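You operate a simulated robot arm through the tools that you are given. There is no shell and no other tool. Be economical: measure what you need, move in short steps, check, and stop when the job is done.

The job below is to be done with a simulated robot arm. You get a single attempt, and the scene is never put back.

JOB
Wash bearing K5 in the steel tub and leave the lid wide open.
Fine: shut the lid, press the tub's green button, wait for the green lamp; bearing into the white bench tray.

It is judged by the outcome, as a careful person would: the job done as asked, and still so three seconds after it is handed in. It fails if anything else is knocked over, pushed out of place, dropped, spilled or broken. A push-on lid holds only when it is set on centred and level and pressed home; a screw cap is set on level and turned clockwise until tight.

ROBOT AND FRAMES
A 6-joint arm with a two-finger parallel gripper, fixed in place. Base frame: the origin is at the foot of the arm, x ahead of it, y to its left, z up. Readings come in m, rad, newtons and seconds.
With the tool pointing down near the work surface it reaches from about 0.26 to 0.66 m from the base axis. Its first joint turns from -1.152 to 1.152 rad. Payload 2.9 kg.
The TCP is the grasp point between the finger pads, 0.03 m short of the fingertips. In the tool frame z runs along the fingers and y along their closing line. The gripper opens to 0.11 m. The fingers are 0.02 m wide and 0.01 m thick; the gripper's body (0.048 by 0.112 m) begins 0.055 m behind the TCP.
Orientation is told as [roll, pitch, yaw] about the base's x, y, z axes, in that order, counted from this pose: with the fingers straight down and closing along the base's y, the tool's x points along the base's -x, its y along +y and its z along -z.

CONTROLS
- The arm moves only by the tool move_arm. Its argument "steps" is a list of rows, each a list of 7 numbers: the shift along the base's x, y, z in cm, then the turn, a rotation vector about the base's x, y, z in rad, then the gripper command, from -1 (shut) to 1 (fully open), values between in proportion. In form: [[tx, ty, tz, wx, wy, wz, jaw], ...]. A call has 1 to 10 rows; each row is the pose to reach, as a shift and turn from the pose commanded when the call began. Rows are played at 5 a second. More than 0.05 m and 0.15 rad between two rows, or a gripper value outside its range, and nothing of the call is played. A pose out of reach is approached as far as the arm can. The call stops where the force on the tool passes 40 N (or 10 N more than at its start, if that is more) or the arm is blocked; 0.2 s more then pass. Each finger travels about 0.108 m/s and halts on what it meets, pressing with about 22 N; the grip force reading is that of the motor and also rises with nothing between the fingers. The clock runs only during rows and for 0.2 s after the last one: add rows that repeat a pose to give the fingers time. The reply holds the time, the measured pose of the TCP, the force on the tool along the base axes, the opening and the grip force, in the units named above and with some noise, with the torque about the TCP (base axes, N m) and any sound that the robot's microphone picked up.
- Cameras (640 x 400 px; columns grow to the right, rows downward): "scene" is fixed at [0.0894, 0.4423, 1.3859]; the picture's right is [-0.63, -0.77, 0.00], its down [-0.42, 0.34, -0.84] and it looks along [0.65, -0.53, -0.54] (base axes); focal length 234 px, centre (320, 200). "wrist" rides on the gripper at [0.072, 0.017, -0.103] in the tool frame; the picture's right is [-0.23, 0.97, 0.00], its down [-0.76, -0.18, -0.62] and it looks along [-0.61, -0.14, 0.78] (tool axes); focal length 222 px, centre (320, 200). There is no depth. A picture from a camera that has moved, and an enlarged one, comes with that camera's place and axes in the base frame and with its lens.
- grab_frame(camera): a new picture of that camera. No time passes.
- enlarge(camera, box): a new picture of the part [left, top, right, bottom] of that camera's present view, enlarged. No time passes.
- sign_off(): hands the job in; it is judged then, once.

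Work in short steps. Places have to be worked out from the pictures, the camera data and where the tool is seen: move nearer, look again, correct. Check each grasp and each placing, and mend what went wrong. You have 120 turns and 64 pictures in all, those below and enlarged ones among them. Open the gripper and draw the arm clear of the work before you hand the job in, unless the task says otherwise; then end with one line.

The tools are called after "Emit:" by a JSON object that holds its "method" and its "body". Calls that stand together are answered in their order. move_arm: Moves the arm, as the interface text tells. Its arguments: {"type":"object","properties":{"steps":{"type":"array"}},"required":["steps"]} The other tools are called the same way: grab_frame (camera) takes a picture; enlarge (camera, box) takes an enlarged picture of a part of a camera's view; sign_off () hands the job in.

At the start:

```text
time: 0.0
eef_pos: [0.3236, 0.2989, 1.2418]
ee_rot: [0.0, 0.0, 0.002]
contact_force: [0.2, -0.3, -0.8]
wrist_torque: [-0.01, 0.01, -0.01]
gripper_width: 0.1102
finger_force: 0.0
```

scene: 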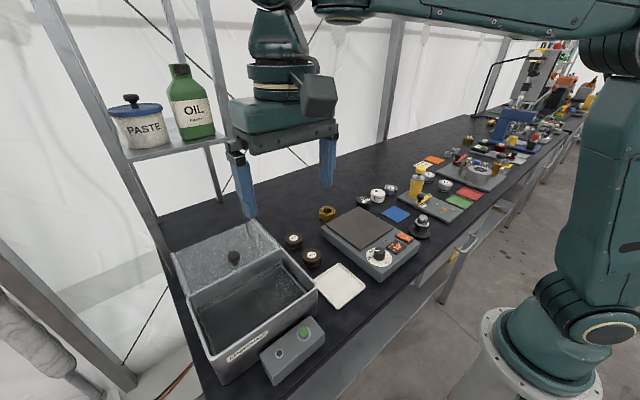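
wrist: 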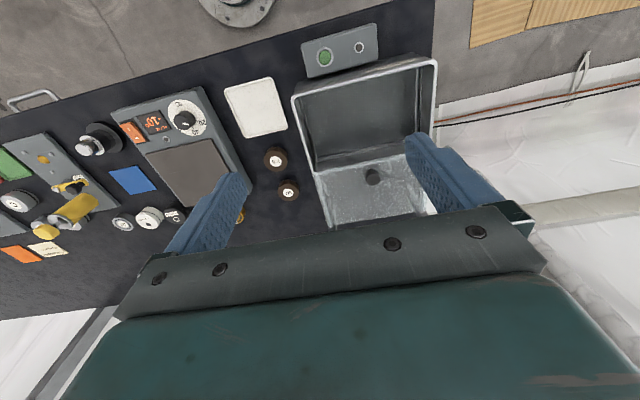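

I'll look closely at the tub, bearings and tray first.

Emit:
{"method": "enlarge", "body": {"camera": "scene", "box": [160, 200, 400, 390]}}

Emit:
{"method": "enlarge", "body": {"camera": "wrist", "box": [220, 20, 450, 240]}}

```text
2.11 times, centred on (280, 295) of scene
camera zoom: at [0.0894, 0.4423, 1.3859], right [-0.63, -0.77, 0.0], down [-0.42, 0.34, -0.84], along [0.65, -0.53, -0.54], focal length 494 px, centre (404, 0)
```

zoom: 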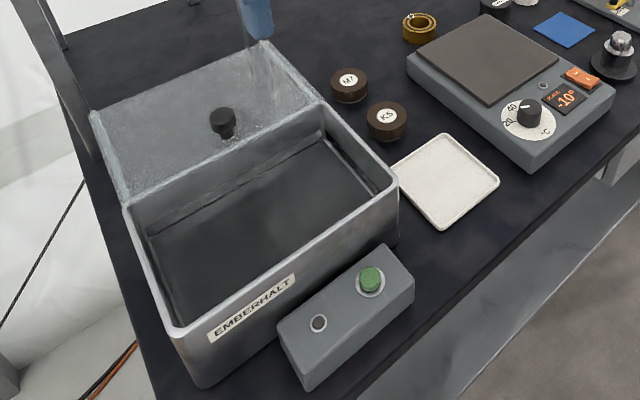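

```text
1.82 times, centred on (335, 130) of wrist
camera zoom: at [0.2524, 0.3166, 1.3455], right [0.23, 0.97, 0.0], down [0.76, -0.18, 0.62], along [0.61, -0.14, -0.78], focal length 404 px, centre (293, 327)
```

zoom: 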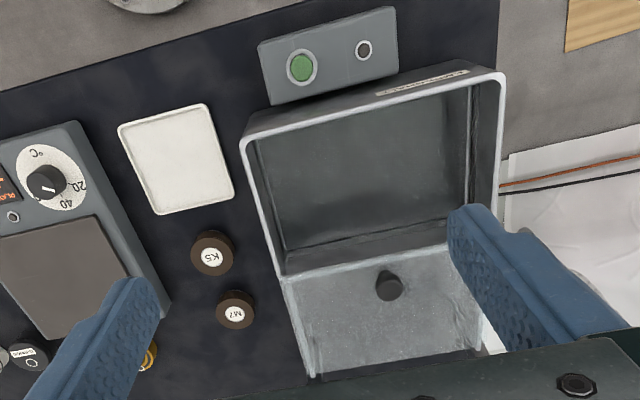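

Triangulating gives bench z≈0.875, tub rim z≈0.98 (x 0.33–0.47, y 0.256–0.466), lid lying behind it at about rim height, K5 near (0.467, 0.164). I need to understand how the lid moves, so I enlarge it.

Emit:
{"method": "enlarge", "body": {"camera": "scene", "box": [160, 205, 320, 305]}}

Emit:
{"method": "enlarge", "body": {"camera": "wrist", "box": [280, 130, 440, 230]}}

```text
4.00 times, centred on (240, 255) of scene
camera zoom: at [0.0894, 0.4423, 1.3859], right [-0.63, -0.77, 0.0], down [-0.42, 0.34, -0.84], along [0.65, -0.53, -0.54], focal length 938 px, centre (640, -20)
```

zoom: 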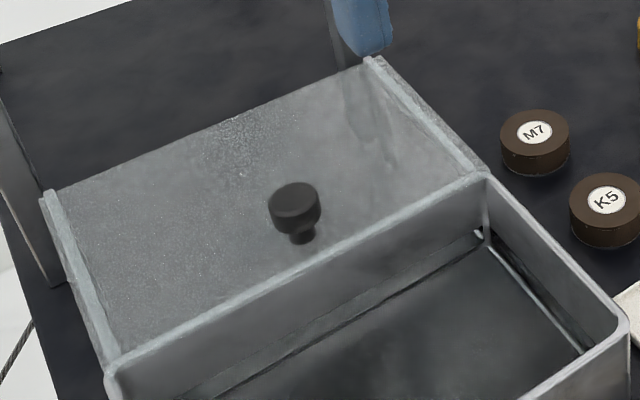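

```text
4.00 times, centred on (360, 180) of wrist
camera zoom: at [0.2524, 0.3166, 1.3455], right [0.23, 0.97, 0.0], down [0.76, -0.18, 0.62], along [0.61, -0.14, -0.78], focal length 888 px, centre (160, 280)
```

zoom: 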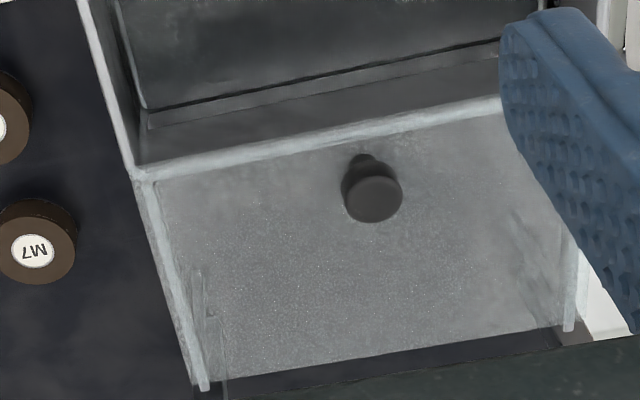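

The lid is a sliding one on rails, running behind the tub; it slides toward −x to shut, with the knob at about (0.486, 0.359, 1.01). First I move above K5 and look again.

Emit:
{"method": "move_arm", "body": {"steps": [[2.3, -2.2, -3, 0, 0, 0, 1], [4.7, -4.5, -6, 0, 0, 0, 1], [7.1, -6.7, -9, 0, 0, 0, 1], [9.5, -9, -12, 0, 0, 0, 1], [11.9, -11.2, -15, 0, 0, 0, 1], [14.3, -13.5, -18, 0, 0, 0, 1], [14.3, -13.5, -18, 0, 0, 0, 1]]}}

Emit:
{"method": "grab_frame", "body": {"camera": "wrist"}}

Emit:
{"method": "grab_frame", "body": {"camera": "scene"}}

```text
time: 1.6
eef_pos: [0.468, 0.165, 1.0624]
ee_rot: [-0.001, 0.001, 0.001]
contact_force: [0.2, 0.9, -0.1]
wrist_torque: [-0.03, 0.0, 0.0]
gripper_width: 0.1099
finger_force: 0.0
```

```text
57 pictures are left
camera wrist: at [0.3963, 0.1816, 1.1668], right [0.23, 0.97, 0.0], down [0.76, -0.18, 0.62], along [0.61, -0.14, -0.78], focal length 222 px, centre (320, 200)
```

wrist: 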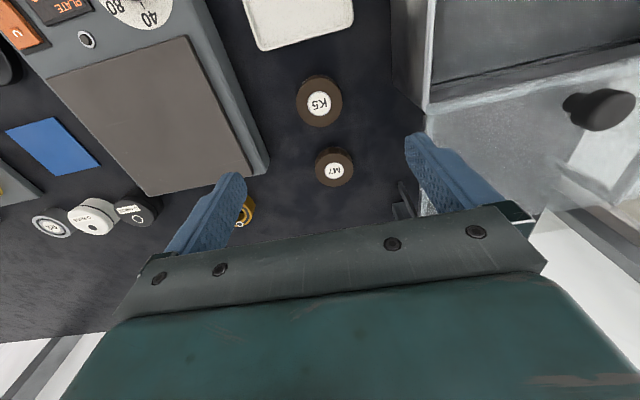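

```text
56 pictures are left
```

scene: 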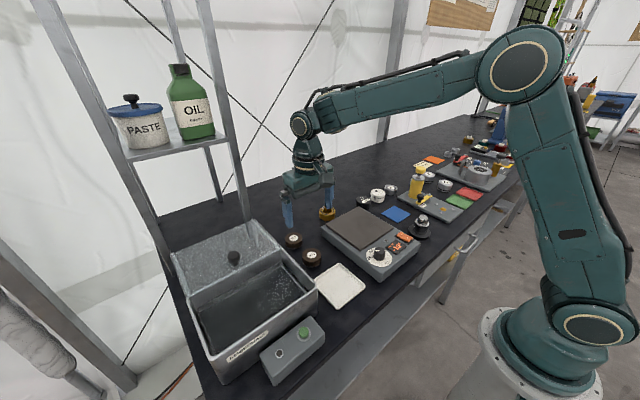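

K5 is confirmed at about (0.468, 0.166), directly under the TCP and clear on both sides. I descend in the gap with partly opened fingers.

Emit:
{"method": "move_arm", "body": {"steps": [[0, 0, -4, 0, 0, 0, 0.5], [0, 0, -8, 0, 0, 0, 0.5], [0, 0, -11, 0, 0, 0, 0.5], [0, 0, -13, 0, 0, 0, 0.5], [0, 0, -14, 0, 0, 0, 0.5], [0, 0, -15, 0, 0, 0, 0.5], [0, 0, -15.4, 0, 0, 0, 0.5], [0, 0, -15.4, 0, 0, 0, 0.5]]}}

Emit:
{"method": "grab_frame", "body": {"camera": "wrist"}}

Emit:
{"method": "enlarge", "body": {"camera": "scene", "box": [250, 190, 410, 290]}}

```text
time: 3.4
eef_pos: [0.4671, 0.1664, 0.9092]
ee_rot: [0.001, -0.004, 0.0]
contact_force: [-10.0, -0.6, 36.6]
wrist_torque: [-1.64, 0.55, -0.26]
gripper_width: 0.0828
finger_force: 0.2
```

```text
55 pictures are left
camera wrist: at [0.3952, 0.1821, 1.0143], right [0.23, 0.97, 0.0], down [0.76, -0.18, 0.63], along [0.61, -0.14, -0.78], focal length 222 px, centre (320, 200)
```

wrist: 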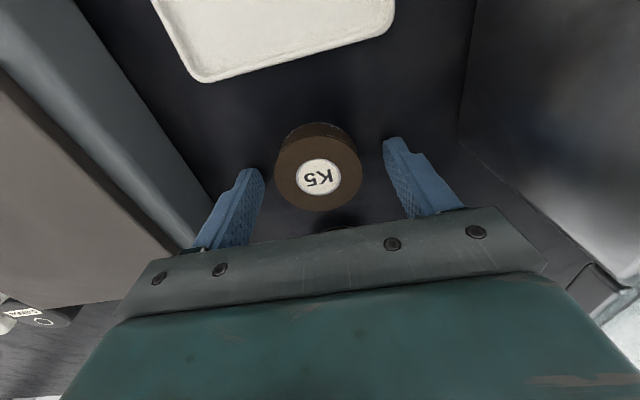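

```text
4.00 times, centred on (330, 240) of scene
camera zoom: at [0.0886, 0.4421, 1.386], right [-0.63, -0.77, 0.0], down [-0.42, 0.34, -0.84], along [0.65, -0.53, -0.54], focal length 938 px, centre (280, 40)
```

zoom: 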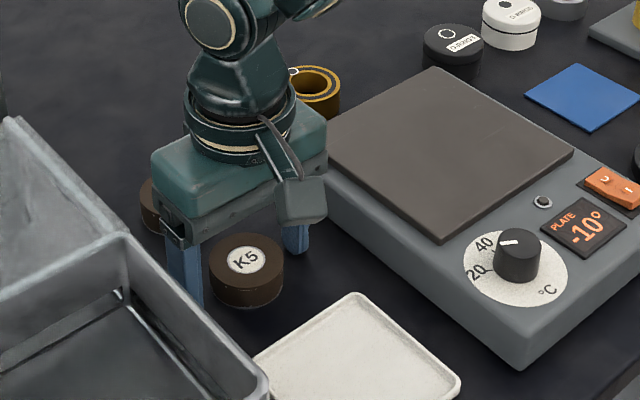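

Contact reached with the bench at about fingertip z 0.879. I back up a few mm and close on the bearing.

Emit:
{"method": "move_arm", "body": {"steps": [[0, 0, 0.5, 0, 0, 0, 0.5], [0, 0, 0.5, 0, 0, 0, 0.2], [0, 0, 0.5, 0, 0, 0, -0.2], [0, 0, 0.5, 0, 0, 0, -0.6], [0, 0, 0.5, 0, 0, 0, -0.6], [0, 0, 0.5, 0, 0, 0, -0.6]]}}

```text
time: 4.8
eef_pos: [0.467, 0.1652, 0.912]
ee_rot: [0.001, 0.0, 0.0]
contact_force: [-0.8, 0.1, -0.6]
wrist_torque: [0.0, 0.04, 0.0]
gripper_width: 0.051
finger_force: 22.2
```

Gripped (51 mm, 22 N). I lift straight up and check.

Emit:
{"method": "move_arm", "body": {"steps": [[0, 0, 3, 0, 0, 0, -0.6], [0, 0, 7, 0, 0, 0, -0.6], [0, 0, 11, 0, 0, 0, -0.6], [0, 0, 15, 0, 0, 0, -0.6], [0, 0, 18, 0, 0, 0, -0.6], [0, 0, 18, 0, 0, 0, -0.6]]}}

Emit:
{"method": "grab_frame", "body": {"camera": "wrist"}}

```text
time: 6.2
eef_pos: [0.4662, 0.1671, 1.0921]
ee_rot: [0.0, 0.0, 0.0]
contact_force: [0.2, 0.7, -1.2]
wrist_torque: [0.05, 0.0, 0.01]
gripper_width: 0.051
finger_force: 22.4
```

```text
53 pictures are left
camera wrist: at [0.3948, 0.1824, 1.1972], right [0.23, 0.97, 0.0], down [0.76, -0.18, 0.62], along [0.61, -0.14, -0.78], focal length 222 px, centre (320, 200)
```

wrist: 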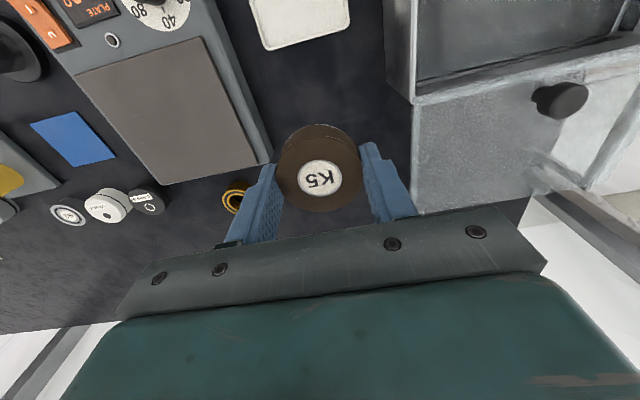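

K5 is held and lifted. I carry it over the tub's middle.

Emit:
{"method": "move_arm", "body": {"steps": [[-1.5, 4, 0, 0, 0, 0, -0.6], [-3, 8, 0, 0, 0, 0, -0.6], [-4.5, 12, 0, 0, 0, 0, -0.6], [-6, 16, 0, 0, 0, 0, -0.6], [-6.7, 19, 0, 0, 0, 0, -0.6], [-6.7, 19, 0, 0, 0, 0, -0.6]]}}

Emit:
{"method": "grab_frame", "body": {"camera": "wrist"}}

Emit:
{"method": "enlarge", "body": {"camera": "scene", "box": [140, 190, 380, 390]}}

```text
time: 7.6
eef_pos: [0.4009, 0.3544, 1.0923]
ee_rot: [-0.002, 0.0, 0.0]
contact_force: [0.0, -0.1, -2.2]
wrist_torque: [0.02, -0.01, -0.02]
gripper_width: 0.0512
finger_force: 21.8
```

```text
52 pictures are left
camera wrist: at [0.3299, 0.3711, 1.1966], right [0.23, 0.97, 0.0], down [0.76, -0.18, 0.62], along [0.61, -0.14, -0.78], focal length 222 px, centre (320, 200)
```

wrist: 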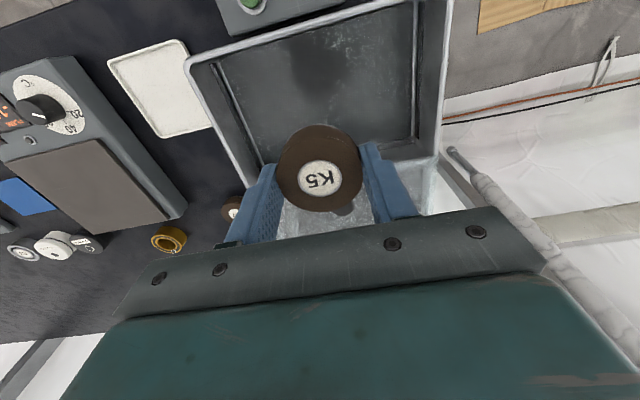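

```text
2.00 times, centred on (260, 290) of scene
camera zoom: at [0.0894, 0.4423, 1.3858], right [-0.63, -0.77, 0.0], down [-0.42, 0.34, -0.84], along [0.65, -0.53, -0.54], focal length 469 px, centre (440, 20)
```

zoom: 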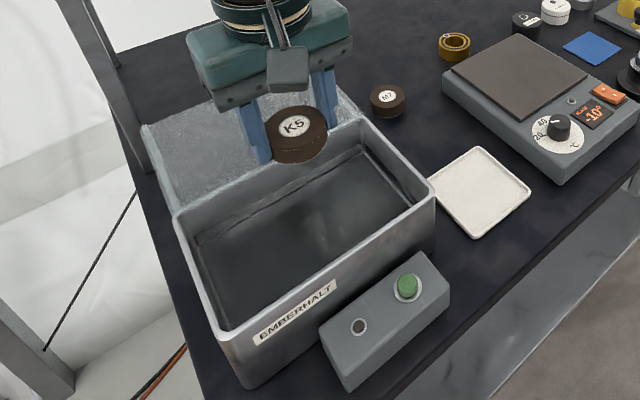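

I'm centred over the tub (interior x 0.335–0.465). I lower in, with smaller steps near the floor.

Emit:
{"method": "move_arm", "body": {"steps": [[-0.3, 0.5, -4, 0, 0, 0, -0.6], [-0.3, 0.5, -8, 0, 0, 0, -0.6], [-0.3, 0.5, -11, 0, 0, 0, -0.6], [-0.3, 0.5, -13, 0, 0, 0, -0.6], [-0.3, 0.5, -14, 0, 0, 0, -0.6], [-0.3, 0.5, -14.5, 0, 0, 0, -0.6]]}}

Emit:
{"method": "grab_frame", "body": {"camera": "wrist"}}

```text
time: 9.0
eef_pos: [0.3979, 0.36, 0.9477]
ee_rot: [0.0, -0.001, -0.002]
contact_force: [-0.2, 0.4, -1.4]
wrist_torque: [0.01, -0.04, 0.0]
gripper_width: 0.0513
finger_force: 21.9
```

```text
50 pictures are left
camera wrist: at [0.3265, 0.3764, 1.0514], right [0.23, 0.97, 0.0], down [0.76, -0.18, 0.62], along [0.61, -0.14, -0.78], focal length 222 px, centre (320, 200)
```

wrist: 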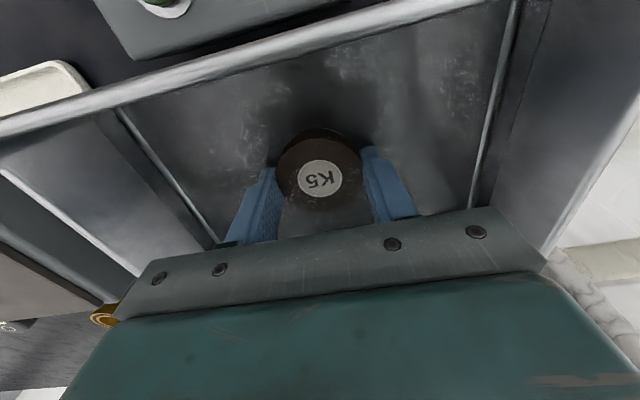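

Emit:
{"method": "move_arm", "body": {"steps": [[0, 0, -0.6, 0, 0, 0, -0.6], [0, 0, -1.2, 0, 0, 0, -0.6], [0, 0, -1.6, 0, 0, 0, -0.6], [0, 0, -1.9, 0, 0, 0, -0.6], [0, 0, -2.1, 0, 0, 0, -0.6]]}}

```text
time: 9.7
eef_pos: [0.399, 0.3612, 0.9401]
ee_rot: [0.004, -0.004, -0.002]
contact_force: [-2.8, -4.0, 4.5]
wrist_torque: [-0.28, 0.13, -0.07]
gripper_width: 0.0511
finger_force: 22.3
stopped in row 3: the force on the tool passed its limit at 48 N (the readings are from after the stop); the commanded pose is now the measured one
```

It touched the tub floor (TCP ≈0.939). I release gently and rise.

Emit:
{"method": "move_arm", "body": {"steps": [[0, 0, 0, 0, 0, 0, 0.0], [0, 0, 0, 0, 0, 0, 0.3], [0, 0, 0, 0, 0, 0, 0.3], [0, 0, 3, 0, 0, 0, 0.3], [0, 0, 7, 0, 0, 0, 0.3], [0, 0, 11, 0, 0, 0, 0.3], [0, 0, 15, 0, 0, 0, 0.3], [0, 0, 15, 0, 0, 0, 0.3]]}}

Emit:
{"method": "grab_frame", "body": {"camera": "wrist"}}

Emit:
{"method": "enlarge", "body": {"camera": "scene", "box": [140, 190, 380, 390]}}

```text
time: 11.5
eef_pos: [0.3984, 0.3589, 1.0922]
ee_rot: [0.005, -0.004, -0.001]
contact_force: [0.5, 0.4, -0.1]
wrist_torque: [0.0, -0.02, 0.01]
gripper_width: 0.0716
finger_force: 0.1
```

```text
49 pictures are left
camera wrist: at [0.3269, 0.3765, 1.1961], right [0.23, 0.97, 0.0], down [0.76, -0.18, 0.63], along [0.61, -0.14, -0.78], focal length 222 px, centre (320, 200)
```

wrist: 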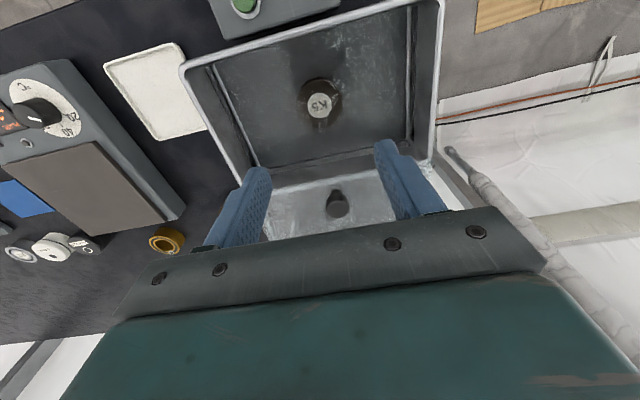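

```text
2.00 times, centred on (260, 290) of scene
camera zoom: at [0.0894, 0.4423, 1.3859], right [-0.63, -0.77, 0.0], down [-0.42, 0.34, -0.84], along [0.65, -0.53, -0.54], focal length 469 px, centre (440, 20)
```

zoom: 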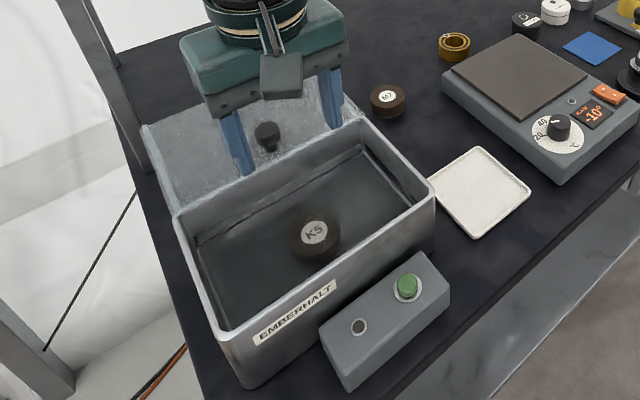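

K5 rests label-up in the tub. Knob head is at about (0.483, 0.359, 1.01); I position above it, lower to tips just above the lid.

Emit:
{"method": "move_arm", "body": {"steps": [[4, 0, 0, 0, 0, 0, 0.1], [8.4, 0, 0, 0, 0, 0, 0.1], [8.4, 0, -2.5, 0, 0, 0, 0.1], [8.4, 0, -4.5, 0, 0, 0, 0.1], [8.4, 0, -5.5, 0, 0, 0, 0.1], [8.4, 0, -6.3, 0, 0, 0, 0.1], [8.4, 0, -6.7, 0, 0, 0, 0.1], [8.4, 0, -6.7, 0, 0, 0, 0.1]]}}

Emit:
{"method": "grab_frame", "body": {"camera": "wrist"}}

Emit:
{"method": "enlarge", "body": {"camera": "scene", "box": [160, 205, 320, 305]}}

```text
time: 13.3
eef_pos: [0.4813, 0.3582, 1.0227]
ee_rot: [0.003, -0.005, -0.001]
contact_force: [0.2, -0.1, 0.0]
wrist_torque: [-0.01, -0.01, 0.0]
gripper_width: 0.0606
finger_force: 0.1
```

```text
47 pictures are left
camera wrist: at [0.4099, 0.3756, 1.1262], right [0.23, 0.97, 0.0], down [0.76, -0.18, 0.63], along [0.61, -0.14, -0.78], focal length 222 px, centre (320, 200)
```

wrist: 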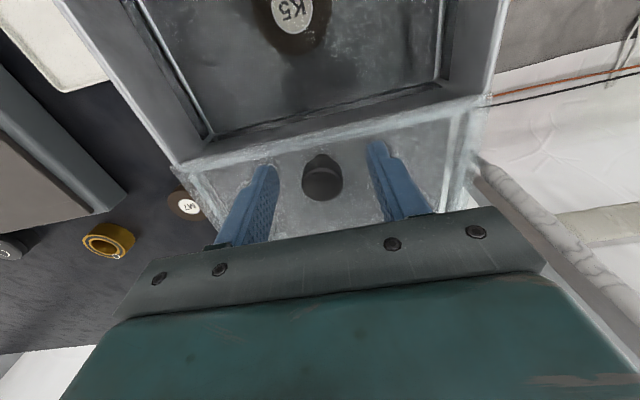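

```text
4.00 times, centred on (240, 255) of scene
camera zoom: at [0.0894, 0.4423, 1.3859], right [-0.63, -0.77, 0.0], down [-0.42, 0.34, -0.84], along [0.65, -0.53, -0.54], focal length 938 px, centre (640, -20)
```

zoom: 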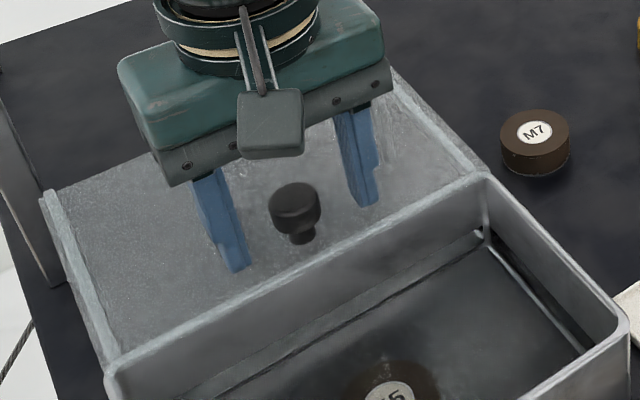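

The knob sits right between the fingers. I close on it.

Emit:
{"method": "move_arm", "body": {"steps": [[0, 0, 0, 0, 0, 0, -0.3], [0, 0, 0, 0, 0, 0, -0.8], [0, 0, 0, 0, 0, 0, -0.8], [0, 0, 0, 0, 0, 0, -0.8]]}}

```text
time: 14.3
eef_pos: [0.4803, 0.3593, 1.0221]
ee_rot: [0.004, -0.006, -0.001]
contact_force: [-0.2, 7.5, -2.4]
wrist_torque: [0.02, -0.28, 0.02]
gripper_width: 0.0256
finger_force: 45.2
```

Knob gripped (26 mm). I pull it gently toward −x and watch the force.

Emit:
{"method": "move_arm", "body": {"steps": [[-0.5, 0.1, 0, 0, 0, 0, -0.8], [-1, 0.1, 0, 0, 0, 0, -0.8], [-2, 0.1, 0, 0, 0, 0, -0.8], [-3, 0.1, 0, 0, 0, 0, -0.8], [-4, 0.1, 0, 0, 0, 0, -0.8]]}}

Emit:
{"method": "enlarge", "body": {"camera": "scene", "box": [140, 190, 380, 390]}}

```text
time: 15.5
eef_pos: [0.4431, 0.3603, 1.0224]
ee_rot: [0.0, -0.003, -0.008]
contact_force: [0.6, -18.1, 0.2]
wrist_torque: [-0.4, -0.38, -0.22]
gripper_width: 0.0255
finger_force: 45.1
```

```text
2.00 times, centred on (260, 290) of scene
camera zoom: at [0.0894, 0.4417, 1.386], right [-0.63, -0.77, 0.0], down [-0.42, 0.35, -0.84], along [0.65, -0.53, -0.54], focal length 469 px, centre (440, 20)
```

zoom: 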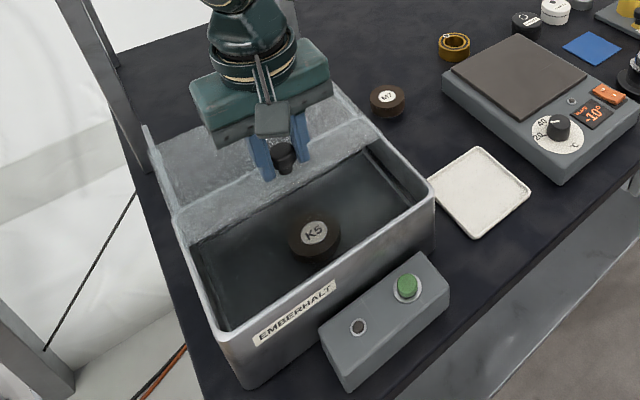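

The lid slides. There is some lateral load (−18 N in y), so I undo the y offset and keep going.

Emit:
{"method": "move_arm", "body": {"steps": [[-1, -0.15, 0, 0, 0, 0, -0.8], [-2, -0.15, 0, 0, 0, 0, -0.8], [-3, -0.15, 0, 0, 0, 0, -0.8], [-4, -0.15, 0, 0, 0, 0, -0.8], [-5, -0.15, 0, 0, 0, 0, -0.8], [-6, -0.15, 0, 0, 0, 0, -0.8], [-7, -0.15, 0, 0, 0, 0, -0.8]]}}

Emit:
{"method": "enlarge", "body": {"camera": "scene", "box": [140, 190, 380, 390]}}

```text
time: 17.1
eef_pos: [0.3723, 0.3592, 1.0236]
ee_rot: [0.002, -0.002, -0.001]
contact_force: [0.0, -9.2, -5.4]
wrist_torque: [-0.2, -0.6, 0.03]
gripper_width: 0.0258
finger_force: 44.9
```

```text
2.00 times, centred on (260, 290) of scene
camera zoom: at [0.0895, 0.4421, 1.3859], right [-0.63, -0.77, 0.0], down [-0.42, 0.34, -0.84], along [0.65, -0.53, -0.54], focal length 469 px, centre (440, 20)
```

zoom: 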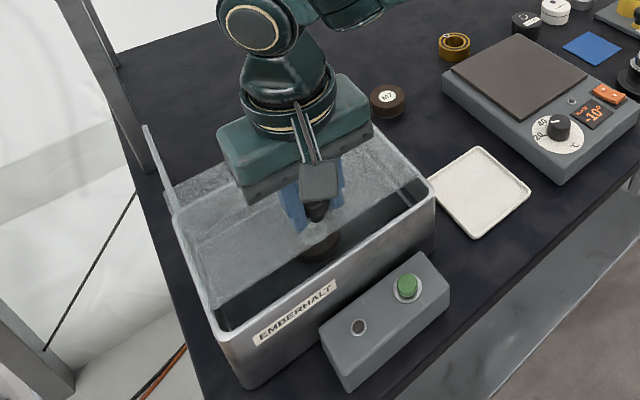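

Emit:
{"method": "move_arm", "body": {"steps": [[-0.7, -0.05, 0, 0, 0, 0, -0.8], [-1.4, -0.05, 0, 0, 0, 0, -0.8], [-2, -0.05, 0, 0, 0, 0, -0.8], [-2.5, -0.05, 0, 0, 0, 0, -0.8], [-3, -0.05, 0, 0, 0, 0, -0.8], [-3.4, -0.05, 0, 0, 0, 0, -0.8], [-3.8, -0.05, 0, 0, 0, 0, -0.8]]}}

Emit:
{"method": "enlarge", "body": {"camera": "scene", "box": [140, 190, 380, 390]}}

```text
time: 18.7
eef_pos: [0.3322, 0.3606, 1.0235]
ee_rot: [0.004, -0.001, 0.008]
contact_force: [0.6, 0.9, 0.7]
wrist_torque: [-0.04, 0.06, -0.01]
gripper_width: 0.0101
finger_force: 0.4
```

```text
2.00 times, centred on (260, 290) of scene
camera zoom: at [0.0894, 0.4424, 1.3858], right [-0.63, -0.77, 0.0], down [-0.42, 0.34, -0.84], along [0.65, -0.53, -0.54], focal length 469 px, centre (440, 20)
```

zoom: 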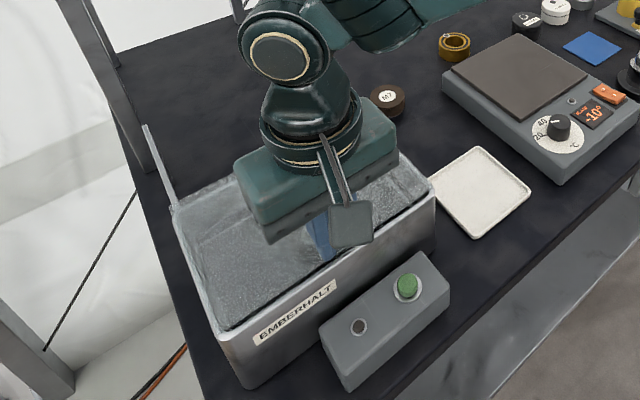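

The grip slipped off the knob at the end of travel; the lid looks almost or fully closed. I rise and look.

Emit:
{"method": "move_arm", "body": {"steps": [[-0.5, 0, 3, 0, 0, 0, -0.8], [-2, 0, 7, 0, 0, 0, -0.8], [-4, 0, 11, 0, 0, 0, -0.8], [-4, 0, 11, 0, 0, 0, -0.8]]}}

Emit:
{"method": "enlarge", "body": {"camera": "scene", "box": [160, 260, 320, 360]}}

Emit:
{"method": "grab_frame", "body": {"camera": "wrist"}}

```text
time: 19.7
eef_pos: [0.2921, 0.3619, 1.1324]
ee_rot: [0.005, -0.002, -0.001]
contact_force: [1.1, -0.4, -0.6]
wrist_torque: [0.01, -0.01, 0.02]
gripper_width: 0.011
finger_force: 0.0
```

```text
4.00 times, centred on (240, 310) of scene
camera zoom: at [0.0894, 0.4423, 1.3859], right [-0.63, -0.77, 0.0], down [-0.42, 0.34, -0.84], along [0.65, -0.53, -0.54], focal length 938 px, centre (640, -240)
```

zoom: 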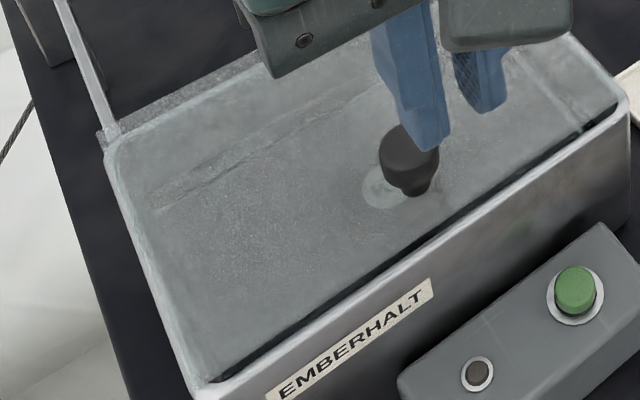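

```text
41 pictures are left
camera wrist: at [0.2198, 0.3777, 1.2371], right [0.23, 0.97, 0.0], down [0.76, -0.18, 0.63], along [0.61, -0.14, -0.78], focal length 222 px, centre (320, 200)
```

wrist: 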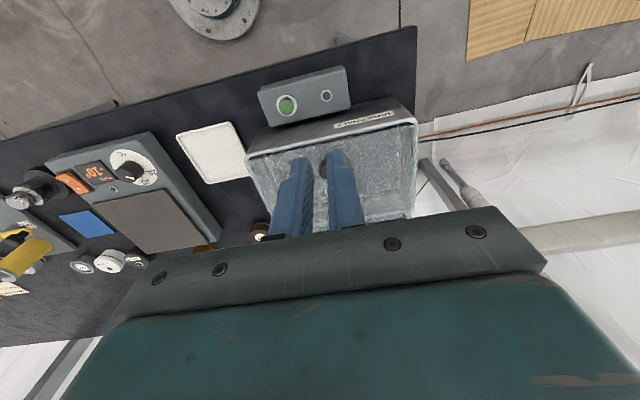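

A thin dark band remains along the front rim, so the lid may be a few mm short. I go behind the knob with closed fingers and push it gently.

Emit:
{"method": "move_arm", "body": {"steps": [[4, 0, 0, 0, 0, 0, -1], [8, 0, 0, 0, 0, 0, -1], [10.5, 0, 0, 0, 0, 0, -1], [10.5, 0, -4, 0, 0, 0, -1], [10.5, 0, -8, 0, 0, 0, -1], [10.5, 0, -10.7, 0, 0, 0, -1], [10.5, 0, -10.7, 0, 0, 0, -1]]}}

Emit:
{"method": "move_arm", "body": {"steps": [[-0.5, 0, 0, 0, 0, 0, -1], [-1, 0, 0, 0, 0, 0, -1], [-1.5, 0, 0, 0, 0, 0, -1], [-2, 0, 0, 0, 0, 0, -1], [-2.3, 0, 0, 0, 0, 0, -1]]}}

Emit:
{"method": "enlarge", "body": {"camera": "scene", "box": [160, 260, 320, 360]}}

```text
time: 21.3
eef_pos: [0.3992, 0.3596, 1.0244]
ee_rot: [0.003, -0.003, 0.001]
contact_force: [0.3, 0.9, 0.0]
wrist_torque: [0.0, -0.03, 0.01]
gripper_width: 0.0001
finger_force: 22.1
```

```text
time: 22.5
eef_pos: [0.3768, 0.3594, 1.0272]
ee_rot: [0.003, -0.001, -0.002]
contact_force: [1.6, 0.2, 0.7]
wrist_torque: [-0.01, 0.0, -0.01]
gripper_width: 0.0
finger_force: 22.0
```

```text
4.00 times, centred on (240, 310) of scene
camera zoom: at [0.0894, 0.4423, 1.3859], right [-0.63, -0.77, 0.0], down [-0.42, 0.34, -0.84], along [0.65, -0.53, -0.54], focal length 938 px, centre (640, -240)
```

zoom: 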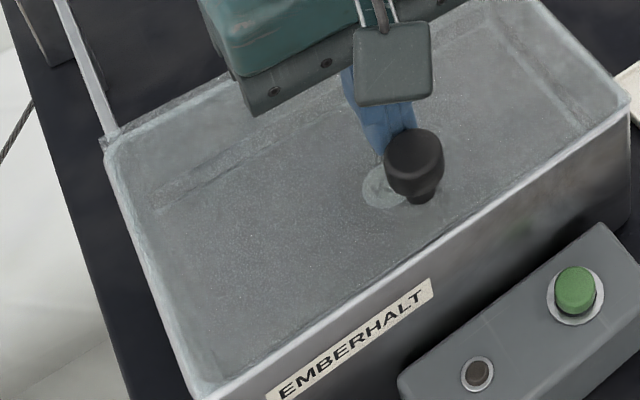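

The dark gap is gone: the push closed it. One more mm push to confirm the stop.

Emit:
{"method": "move_arm", "body": {"steps": [[-0.2, 0, 0, 0, 0, 0, -1], [-0.4, 0, 0, 0, 0, 0, -1], [-0.5, 0, 0, 0, 0, 0, -1]]}}

```text
time: 23.3
eef_pos: [0.3728, 0.3594, 1.0258]
ee_rot: [0.007, -0.008, -0.003]
contact_force: [8.4, -1.1, 0.6]
wrist_torque: [-0.06, -0.07, 0.01]
gripper_width: 0.0
finger_force: 22.4
```

Emit:
{"method": "move_arm", "body": {"steps": [[-0.2, 0, 0, 0, 0, 0, -1], [-0.4, 0, 0, 0, 0, 0, -1], [-0.4, 0, 0, 0, 0, 0, -1]]}}

Emit:
{"method": "enlarge", "body": {"camera": "scene", "box": [160, 260, 320, 360]}}

```text
time: 24.1
eef_pos: [0.372, 0.3587, 1.0265]
ee_rot: [0.008, -0.013, -0.012]
contact_force: [6.6, -0.6, -2.2]
wrist_torque: [0.1, -0.12, 0.0]
gripper_width: 0.0
finger_force: 21.5
stopped in row 3: the force on the tool passed its limit at 41 N (the readings are from after the stop); the commanded pose is now the measured one
```

```text
4.00 times, centred on (240, 310) of scene
camera zoom: at [0.0896, 0.4423, 1.3858], right [-0.63, -0.77, 0.0], down [-0.42, 0.34, -0.84], along [0.65, -0.53, -0.54], focal length 938 px, centre (640, -240)
```

zoom: 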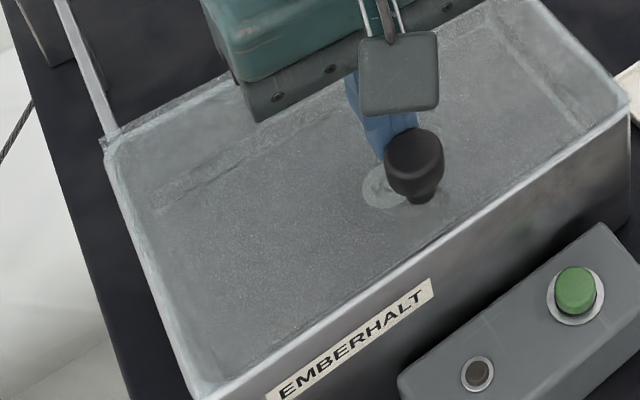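

The lid is firmly at its stop. Next, retreat up and move above the green button at about (0.294, 0.316, 0.93).

Emit:
{"method": "move_arm", "body": {"steps": [[1, 0, 0, 0, 0, 0, -1], [1, 0, 4, 0, 0, 0, -1], [0.5, 0, 8.5, 0, 0, 0, -1], [-3, -1.5, 9.5, 0, 0, 0, -1], [-6, -3, 9.5, 0, 0, 0, -1], [-7.8, -4.3, 9.5, 0, 0, 0, -1], [-7.8, -4.3, 6, 0, 0, 0, -1], [-7.8, -4.3, 2, 0, 0, 0, -1], [-7.8, -4.3, -2, 0, 0, 0, -1], [-7.8, -4.3, -2, 0, 0, 0, -1]]}}

Emit:
{"method": "grab_frame", "body": {"camera": "wrist"}}

Emit:
{"method": "enlarge", "body": {"camera": "scene", "box": [220, 290, 380, 390]}}

```text
time: 26.3
eef_pos: [0.2921, 0.3154, 1.0047]
ee_rot: [0.011, -0.012, -0.01]
contact_force: [0.5, -0.9, -0.1]
wrist_torque: [-0.01, 0.01, 0.01]
gripper_width: 0.0
finger_force: 21.9
```

```text
38 pictures are left
camera wrist: at [0.2198, 0.3321, 1.108], right [0.24, 0.97, 0.01], down [0.75, -0.19, 0.63], along [0.62, -0.14, -0.78], focal length 222 px, centre (320, 200)
```

wrist: 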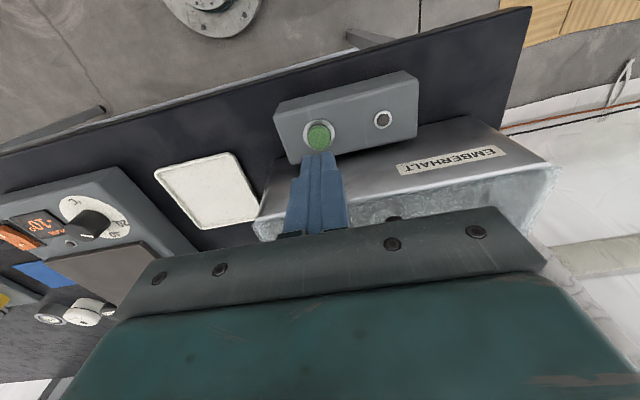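

```text
4.00 times, centred on (300, 340) of scene
camera zoom: at [0.0894, 0.4423, 1.3859], right [-0.63, -0.77, 0.0], down [-0.42, 0.34, -0.84], along [0.65, -0.53, -0.54], focal length 938 px, centre (400, -360)
```

zoom: 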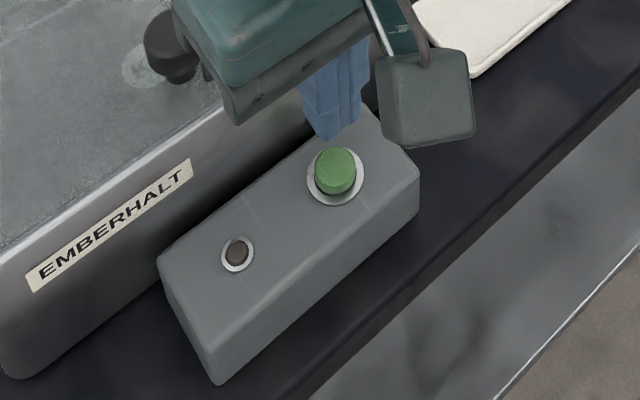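

The button is right under the tips at (0.292, 0.317). I press down in small steps.

Emit:
{"method": "move_arm", "body": {"steps": [[0, 0.1, -1.5, 0, 0, 0, -1], [0, 0.1, -2.8, 0, 0, 0, -1], [0, 0.1, -3.4, 0, 0, 0, -1], [0, 0.1, -3.8, 0, 0, 0, -1], [0, 0.1, -4.1, 0, 0, 0, -1], [0, 0.1, -4.4, 0, 0, 0, -1]]}}

```text
time: 27.7
eef_pos: [0.2934, 0.3183, 0.9631]
ee_rot: [0.009, -0.013, -0.011]
contact_force: [-0.1, 0.2, 1.3]
wrist_torque: [-0.01, 0.01, 0.0]
gripper_width: 0.0
finger_force: 21.4
```

Emit:
{"method": "move_arm", "body": {"steps": [[0, 0, -0.2, 0, 0, 0, -1], [0, 0, -0.4, 0, 0, 0, -1], [0, 0, -0.6, 0, 0, 0, -1]]}}

Emit:
{"method": "enlarge", "body": {"camera": "scene", "box": [220, 290, 380, 390]}}

```text
time: 28.5
eef_pos: [0.2936, 0.3174, 0.9579]
ee_rot: [0.009, -0.013, -0.008]
contact_force: [-3.3, -1.4, 6.2]
wrist_torque: [-0.05, 0.1, 0.0]
gripper_width: 0.0
finger_force: 21.4
heard: click
```

```text
4.00 times, centred on (300, 340) of scene
camera zoom: at [0.0893, 0.4422, 1.3859], right [-0.63, -0.77, 0.0], down [-0.42, 0.34, -0.84], along [0.65, -0.53, -0.54], focal length 938 px, centre (400, -360)
```

zoom: 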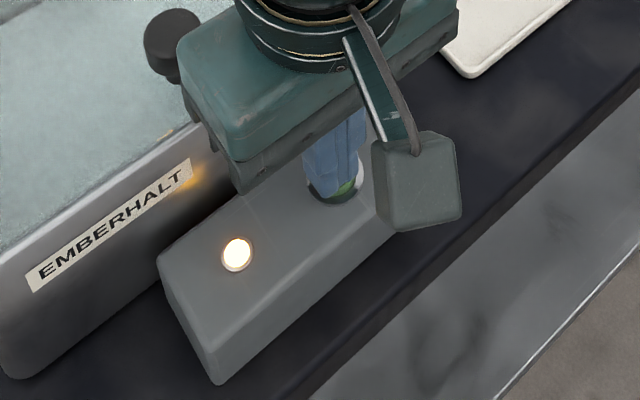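

Click heard; the lamp glows amber/white (running). I release the button, rise, and wait for green.

Emit:
{"method": "move_arm", "body": {"steps": [[0, 0, 2, 0, 0, 0, -1], [0, 0, 6, 0, 0, 0, -1], [0, 0, 10, 0, 0, 0, -1], [0, 0, 14, 0, 0, 0, -1], [0, 0, 14, 0, 0, 0, -1], [0, 0, 14, 0, 0, 0, -1], [0, 0, 14, 0, 0, 0, -1], [0, 0, 14, 0, 0, 0, -1], [0, 0, 14, 0, 0, 0, -1], [0, 0, 14, 0, 0, 0, -1]]}}

Emit:
{"method": "enlarge", "body": {"camera": "scene", "box": [220, 290, 380, 390]}}

```text
time: 30.7
eef_pos: [0.2925, 0.3155, 1.099]
ee_rot: [0.009, -0.012, -0.011]
contact_force: [-0.6, 0.8, 0.4]
wrist_torque: [0.0, 0.01, 0.0]
gripper_width: 0.0002
finger_force: 21.9
```

```text
4.00 times, centred on (300, 340) of scene
camera zoom: at [0.0894, 0.4423, 1.3859], right [-0.63, -0.77, 0.0], down [-0.42, 0.34, -0.84], along [0.65, -0.53, -0.54], focal length 938 px, centre (400, -360)
```

zoom: 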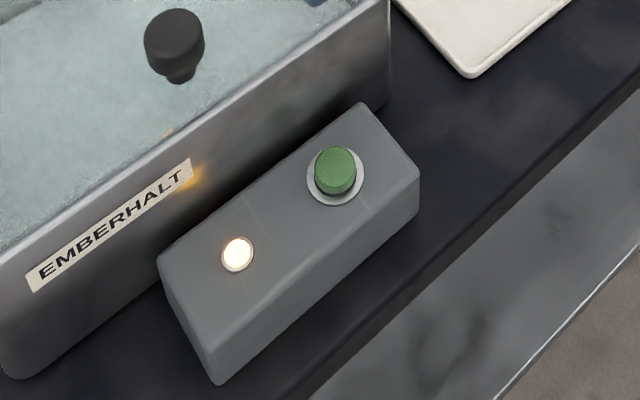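

Still amber. I wait, straightening the small tool tilt meanwhile.

Emit:
{"method": "move_arm", "body": {"steps": [[0, 0, 2, -0.009, 0.012, 0.011, -1], [0, 0, 2, -0.009, 0.012, 0.011, -1], [0, 0, 2, -0.009, 0.012, 0.011, -1], [0, 0, 2, -0.009, 0.012, 0.011, -1], [0, 0, 2, -0.009, 0.012, 0.011, -1], [0, 0, 2, -0.009, 0.012, 0.011, -1], [0, 0, 2, -0.009, 0.012, 0.011, -1], [0, 0, 2, -0.009, 0.012, 0.011, -1], [0, 0, 2, -0.009, 0.012, 0.011, -1], [0, 0, 2, -0.009, 0.012, 0.011, -1]]}}

Emit:
{"method": "move_arm", "body": {"steps": [[0, 0, 0, 0, 0, 0, -0.5], [0, 0, 0, 0, 0, 0, 0], [0, 0, 0, 0, 0, 0, 0], [0, 0, 0, 0, 0, 0, 0], [0, 0, 0, 0, 0, 0, 0], [0, 0, 0, 0, 0, 0, 0], [0, 0, 0, 0, 0, 0, 0], [0, 0, 0, 0, 0, 0, 0], [0, 0, 0, 0, 0, 0, 0], [0, 0, 0, 0, 0, 0, 0]]}}

Emit:
{"method": "enlarge", "body": {"camera": "scene", "box": [220, 290, 380, 390]}}

```text
time: 32.9
eef_pos: [0.2934, 0.3165, 1.1181]
ee_rot: [-0.001, 0.0, 0.001]
contact_force: [-0.2, 0.7, 0.0]
wrist_torque: [0.0, 0.0, 0.01]
gripper_width: 0.0
finger_force: 21.7
```

```text
time: 35.1
eef_pos: [0.2928, 0.3171, 1.119]
ee_rot: [-0.002, 0.0, 0.004]
contact_force: [0.8, -0.5, 0.0]
wrist_torque: [-0.01, 0.01, 0.05]
gripper_width: 0.0549
finger_force: 0.1
```

```text
4.00 times, centred on (300, 340) of scene
camera zoom: at [0.0894, 0.4423, 1.3859], right [-0.63, -0.77, 0.0], down [-0.42, 0.34, -0.84], along [0.65, -0.53, -0.54], focal length 938 px, centre (400, -360)
```

zoom: 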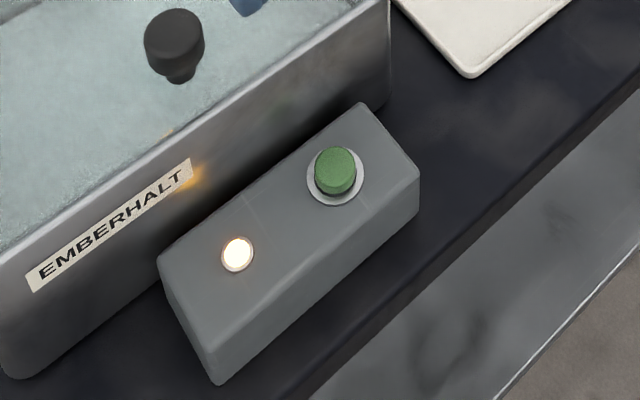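

Still running; I wait further.

Emit:
{"method": "move_arm", "body": {"steps": [[0, 0, 0, 0, 0, 0, 0], [0, 0, 0, 0, 0, 0, 0], [0, 0, 0, 0, 0, 0, 0], [0, 0, 0, 0, 0, 0, 0], [0, 0, 0, 0, 0, 0, 0], [0, 0, 0, 0, 0, 0, 0], [0, 0, 0, 0, 0, 0, 0], [0, 0, 0, 0, 0, 0, 0], [0, 0, 0, 0, 0, 0, 0], [0, 0, 0, 0, 0, 0, 0]]}}

Emit:
{"method": "move_arm", "body": {"steps": [[0, 0, 0, 0, 0, 0, 0], [0, 0, 0, 0, 0, 0, 0], [0, 0, 0, 0, 0, 0, 0], [0, 0, 0, 0, 0, 0, 0], [0, 0, 0, 0, 0, 0, 0], [0, 0, 0, 0, 0, 0, 0], [0, 0, 0, 0, 0, 0, 0], [0, 0, 0, 0, 0, 0, 0], [0, 0, 0, 0, 0, 0, 0], [0, 0, 0, 0, 0, 0, 0]]}}

Emit:
{"method": "move_arm", "body": {"steps": [[0, 0, 0, 0, 0, 0, 0], [0, 0, 0, 0, 0, 0, 0], [0, 0, 0, 0, 0, 0, 0], [0, 0, 0, 0, 0, 0, 0], [0, 0, 0, 0, 0, 0, 0], [0, 0, 0, 0, 0, 0, 0], [0, 0, 0, 0, 0, 0, 0], [0, 0, 0, 0, 0, 0, 0], [0, 0, 0, 0, 0, 0, 0], [0, 0, 0, 0, 0, 0, 0]]}}

Emit:
{"method": "enlarge", "body": {"camera": "scene", "box": [220, 290, 380, 390]}}

```text
time: 37.3
eef_pos: [0.2926, 0.3158, 1.1178]
ee_rot: [-0.002, -0.001, 0.002]
contact_force: [0.8, 0.2, -0.7]
wrist_torque: [0.0, -0.04, 0.02]
gripper_width: 0.0548
finger_force: 0.0
```

```text
time: 39.5
eef_pos: [0.2934, 0.3158, 1.1186]
ee_rot: [-0.001, 0.001, 0.002]
contact_force: [-0.3, -0.2, -0.2]
wrist_torque: [0.01, 0.02, 0.01]
gripper_width: 0.0551
finger_force: 0.0
```

```text
time: 41.7
eef_pos: [0.2931, 0.316, 1.1179]
ee_rot: [-0.001, 0.001, 0.002]
contact_force: [-0.1, 0.2, -0.4]
wrist_torque: [0.01, 0.01, 0.01]
gripper_width: 0.0549
finger_force: 0.1
```

```text
4.00 times, centred on (300, 340) of scene
camera zoom: at [0.0894, 0.4423, 1.3859], right [-0.63, -0.77, 0.0], down [-0.42, 0.34, -0.84], along [0.65, -0.53, -0.54], focal length 938 px, centre (400, -360)
```

zoom: 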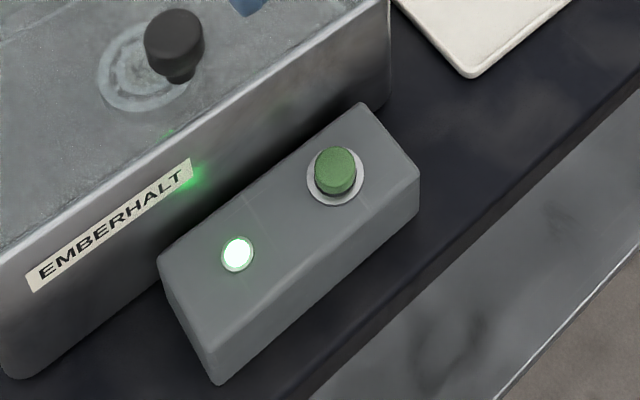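

The lamp is green. Now to the knob at about (0.347, 0.360) to reopen the lid.

Emit:
{"method": "move_arm", "body": {"steps": [[2.7, 2.2, 0, 0, 0, 0, 0.1], [5.4, 4.4, 0, 0, 0, 0, 0.1], [5.4, 4.4, -4, 0, 0, 0, 0.1], [5.4, 4.4, -7, 0, 0, 0, 0.1], [5.4, 4.4, -9, 0, 0, 0, 0.1], [5.4, 4.4, -9.5, 0, 0, 0, 0.1], [5.4, 4.4, -9.5, 0, 0, 0, 0.1]]}}

Emit:
{"method": "grab_frame", "body": {"camera": "wrist"}}

```text
time: 43.3
eef_pos: [0.3467, 0.3625, 1.0215]
ee_rot: [-0.001, -0.001, 0.003]
contact_force: [0.4, 0.4, 0.5]
wrist_torque: [-0.01, -0.02, -0.01]
gripper_width: 0.0606
finger_force: 0.0
```

```text
32 pictures are left
camera wrist: at [0.2755, 0.3789, 1.1259], right [0.23, 0.97, 0.0], down [0.76, -0.18, 0.62], along [0.61, -0.14, -0.78], focal length 222 px, centre (320, 200)
```

wrist: 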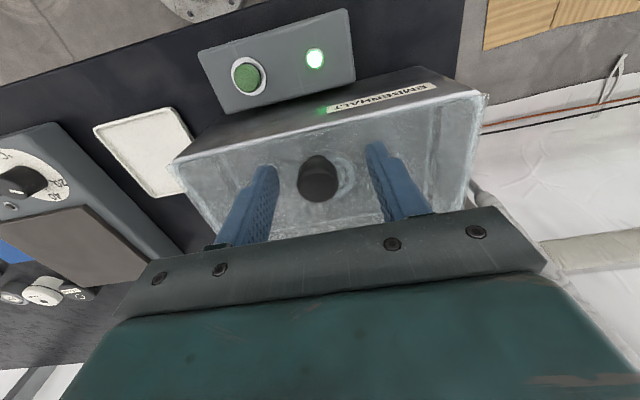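

Well aligned (knob about 2 mm toward −y). I nudge, close, and check.

Emit:
{"method": "move_arm", "body": {"steps": [[0.2, -0.2, 0, 0, 0, 0, -0.1], [0.2, -0.2, 0, 0, 0, 0, -0.5], [0.2, -0.2, 0, 0, 0, 0, -0.8], [0.2, -0.2, 0, 0, 0, 0, -0.8], [0.2, -0.2, 0, 0, 0, 0, -0.8]]}}

Emit:
{"method": "move_arm", "body": {"steps": [[0.5, 0, 0, 0, 0, 0, -0.8], [1, 0, 0, 0, 0, 0, -0.8], [2, 0, 0, 0, 0, 0, -0.8], [3, 0, 0, 0, 0, 0, -0.8], [4, 0, 0, 0, 0, 0, -0.8], [5, 0, 0, 0, 0, 0, -0.8], [6, 0, 0, 0, 0, 0, -0.8]]}}

```text
time: 44.5
eef_pos: [0.3497, 0.359, 1.0218]
ee_rot: [-0.002, 0.0, 0.001]
contact_force: [0.1, -1.2, -0.1]
wrist_torque: [-0.02, -0.01, -0.01]
gripper_width: 0.0255
finger_force: 45.1
```

```text
time: 46.1
eef_pos: [0.4096, 0.36, 1.0217]
ee_rot: [-0.003, 0.0, 0.0]
contact_force: [-0.2, -1.8, -10.9]
wrist_torque: [0.05, -0.68, -0.36]
gripper_width: 0.0256
finger_force: 44.6
```

The lid is sliding open. I continue toward the full-open stop.

Emit:
{"method": "move_arm", "body": {"steps": [[1, 0, 0.05, 0, 0, 0, -0.8], [2, 0, 0.05, 0, 0, 0, -0.8], [3, 0, 0.05, 0, 0, 0, -0.8], [4, 0, 0.05, 0, 0, 0, -0.8], [5, 0, 0.05, 0, 0, 0, -0.8], [6, 0, 0.05, 0, 0, 0, -0.8], [6.8, 0, 0.05, 0, 0, 0, -0.8], [7.2, 0, 0.05, 0, 0, 0, -0.8]]}}

Emit:
{"method": "enlarge", "body": {"camera": "scene", "box": [140, 190, 380, 390]}}

```text
time: 47.9
eef_pos: [0.4807, 0.3594, 1.0216]
ee_rot: [-0.001, 0.0, -0.001]
contact_force: [-0.8, 2.4, -20.9]
wrist_torque: [0.12, -0.22, 0.19]
gripper_width: 0.0257
finger_force: 45.2
```

```text
2.00 times, centred on (260, 290) of scene
camera zoom: at [0.0897, 0.4426, 1.3857], right [-0.63, -0.77, 0.0], down [-0.42, 0.34, -0.84], along [0.65, -0.53, -0.54], focal length 469 px, centre (440, 20)
```

zoom: 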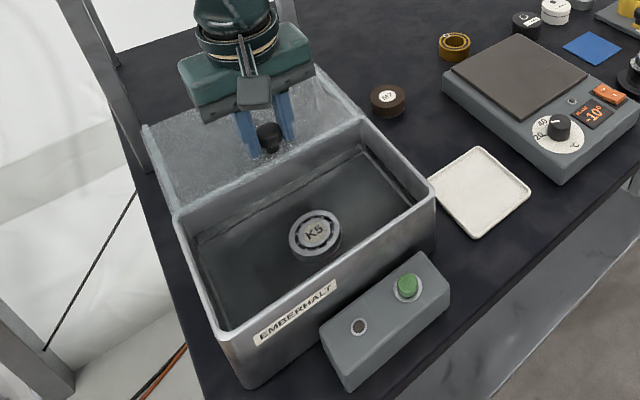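

K5 is clean and lid nearly fully open. A small extra push to reach the stop.

Emit:
{"method": "move_arm", "body": {"steps": [[0.2, 0, -0.05, 0, 0, 0, -0.8], [0.4, 0, -0.1, 0, 0, 0, -0.8], [0.6, 0, -0.1, 0, 0, 0, -0.8]]}}

```text
time: 48.7
eef_pos: [0.4843, 0.3603, 1.0213]
ee_rot: [-0.005, 0.007, 0.005]
contact_force: [-29.7, -4.9, -7.5]
wrist_torque: [0.08, 0.67, -0.02]
gripper_width: 0.0256
finger_force: 45.0
```

At the open stop (−30 N). I relax, release the knob and rise.

Emit:
{"method": "move_arm", "body": {"steps": [[-0.2, 0, 0, 0, 0, 0, -0.5], [-0.2, 0, 0, 0, 0, 0, 0.1], [-0.2, 0, 0, 0, 0, 0, 0.3], [-0.2, 0, 3, 0, 0, 0, 0.3], [-0.2, 0, 7, 0, 0, 0, 0.3], [-3, 0, 7, 0, 0, 0, 0.3], [-6, 0, 7, 0, 0, 0, 0.3], [-8.6, 0, 7, 0, 0, 0, 0.3], [-8.6, 0, 7, 0, 0, 0, 0.3]]}}

Emit:
{"method": "grab_frame", "body": {"camera": "wrist"}}

Emit:
{"method": "enlarge", "body": {"camera": "scene", "box": [140, 190, 380, 390]}}

```text
time: 50.7
eef_pos: [0.4008, 0.3612, 1.0915]
ee_rot: [-0.001, 0.0, 0.001]
contact_force: [-0.2, 0.3, -0.2]
wrist_torque: [0.0, 0.0, -0.01]
gripper_width: 0.0714
finger_force: 0.1
```

```text
30 pictures are left
camera wrist: at [0.3299, 0.3771, 1.1961], right [0.23, 0.97, 0.0], down [0.76, -0.18, 0.62], along [0.61, -0.14, -0.78], focal length 222 px, centre (320, 200)
```

wrist: 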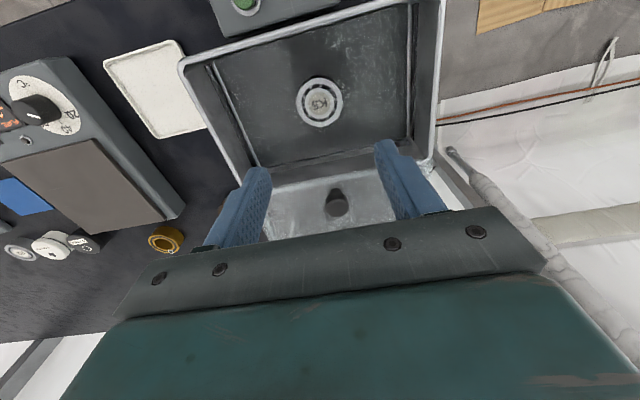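

```text
2.00 times, centred on (260, 290) of scene
camera zoom: at [0.0894, 0.4423, 1.3859], right [-0.63, -0.77, 0.0], down [-0.42, 0.34, -0.84], along [0.65, -0.53, -0.54], focal length 469 px, centre (440, 20)
```

zoom: 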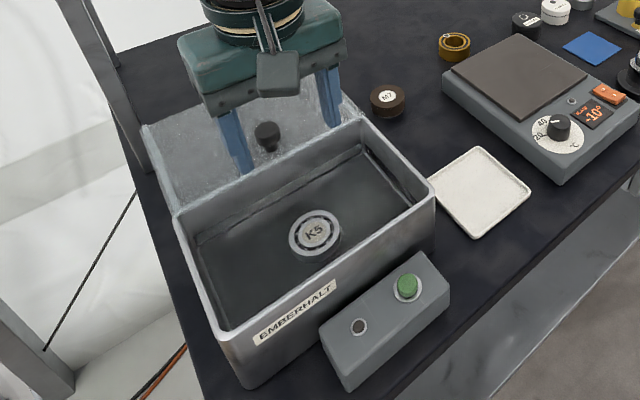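

K5 is at (0.398, 0.361). I descend with fingers open to 7 cm and grip.

Emit:
{"method": "move_arm", "body": {"steps": [[-0.2, 0, -4, 0, 0, 0, 0.4], [-0.2, 0, -8, 0, 0, 0, 0.4], [-0.2, 0, -11, 0, 0, 0, 0.4], [-0.2, 0, -13, 0, 0, 0, 0.4], [-0.2, 0, -14.3, 0, 0, 0, 0.4], [-0.2, 0, -14.8, 0, 0, 0, 0.4], [-0.2, 0, -14.8, 0, 0, 0, 0], [-0.2, 0, -14.8, 0, 0, 0, -0.6], [-0.2, 0, -14.8, 0, 0, 0, -0.6], [-0.2, 0, -14.8, 0, 0, 0, -0.6]]}}

```text
time: 52.9
eef_pos: [0.3982, 0.3605, 0.9421]
ee_rot: [-0.003, 0.0, 0.001]
contact_force: [-0.3, -0.1, -0.4]
wrist_torque: [0.0, 0.01, 0.01]
gripper_width: 0.0511
finger_force: 21.9
```

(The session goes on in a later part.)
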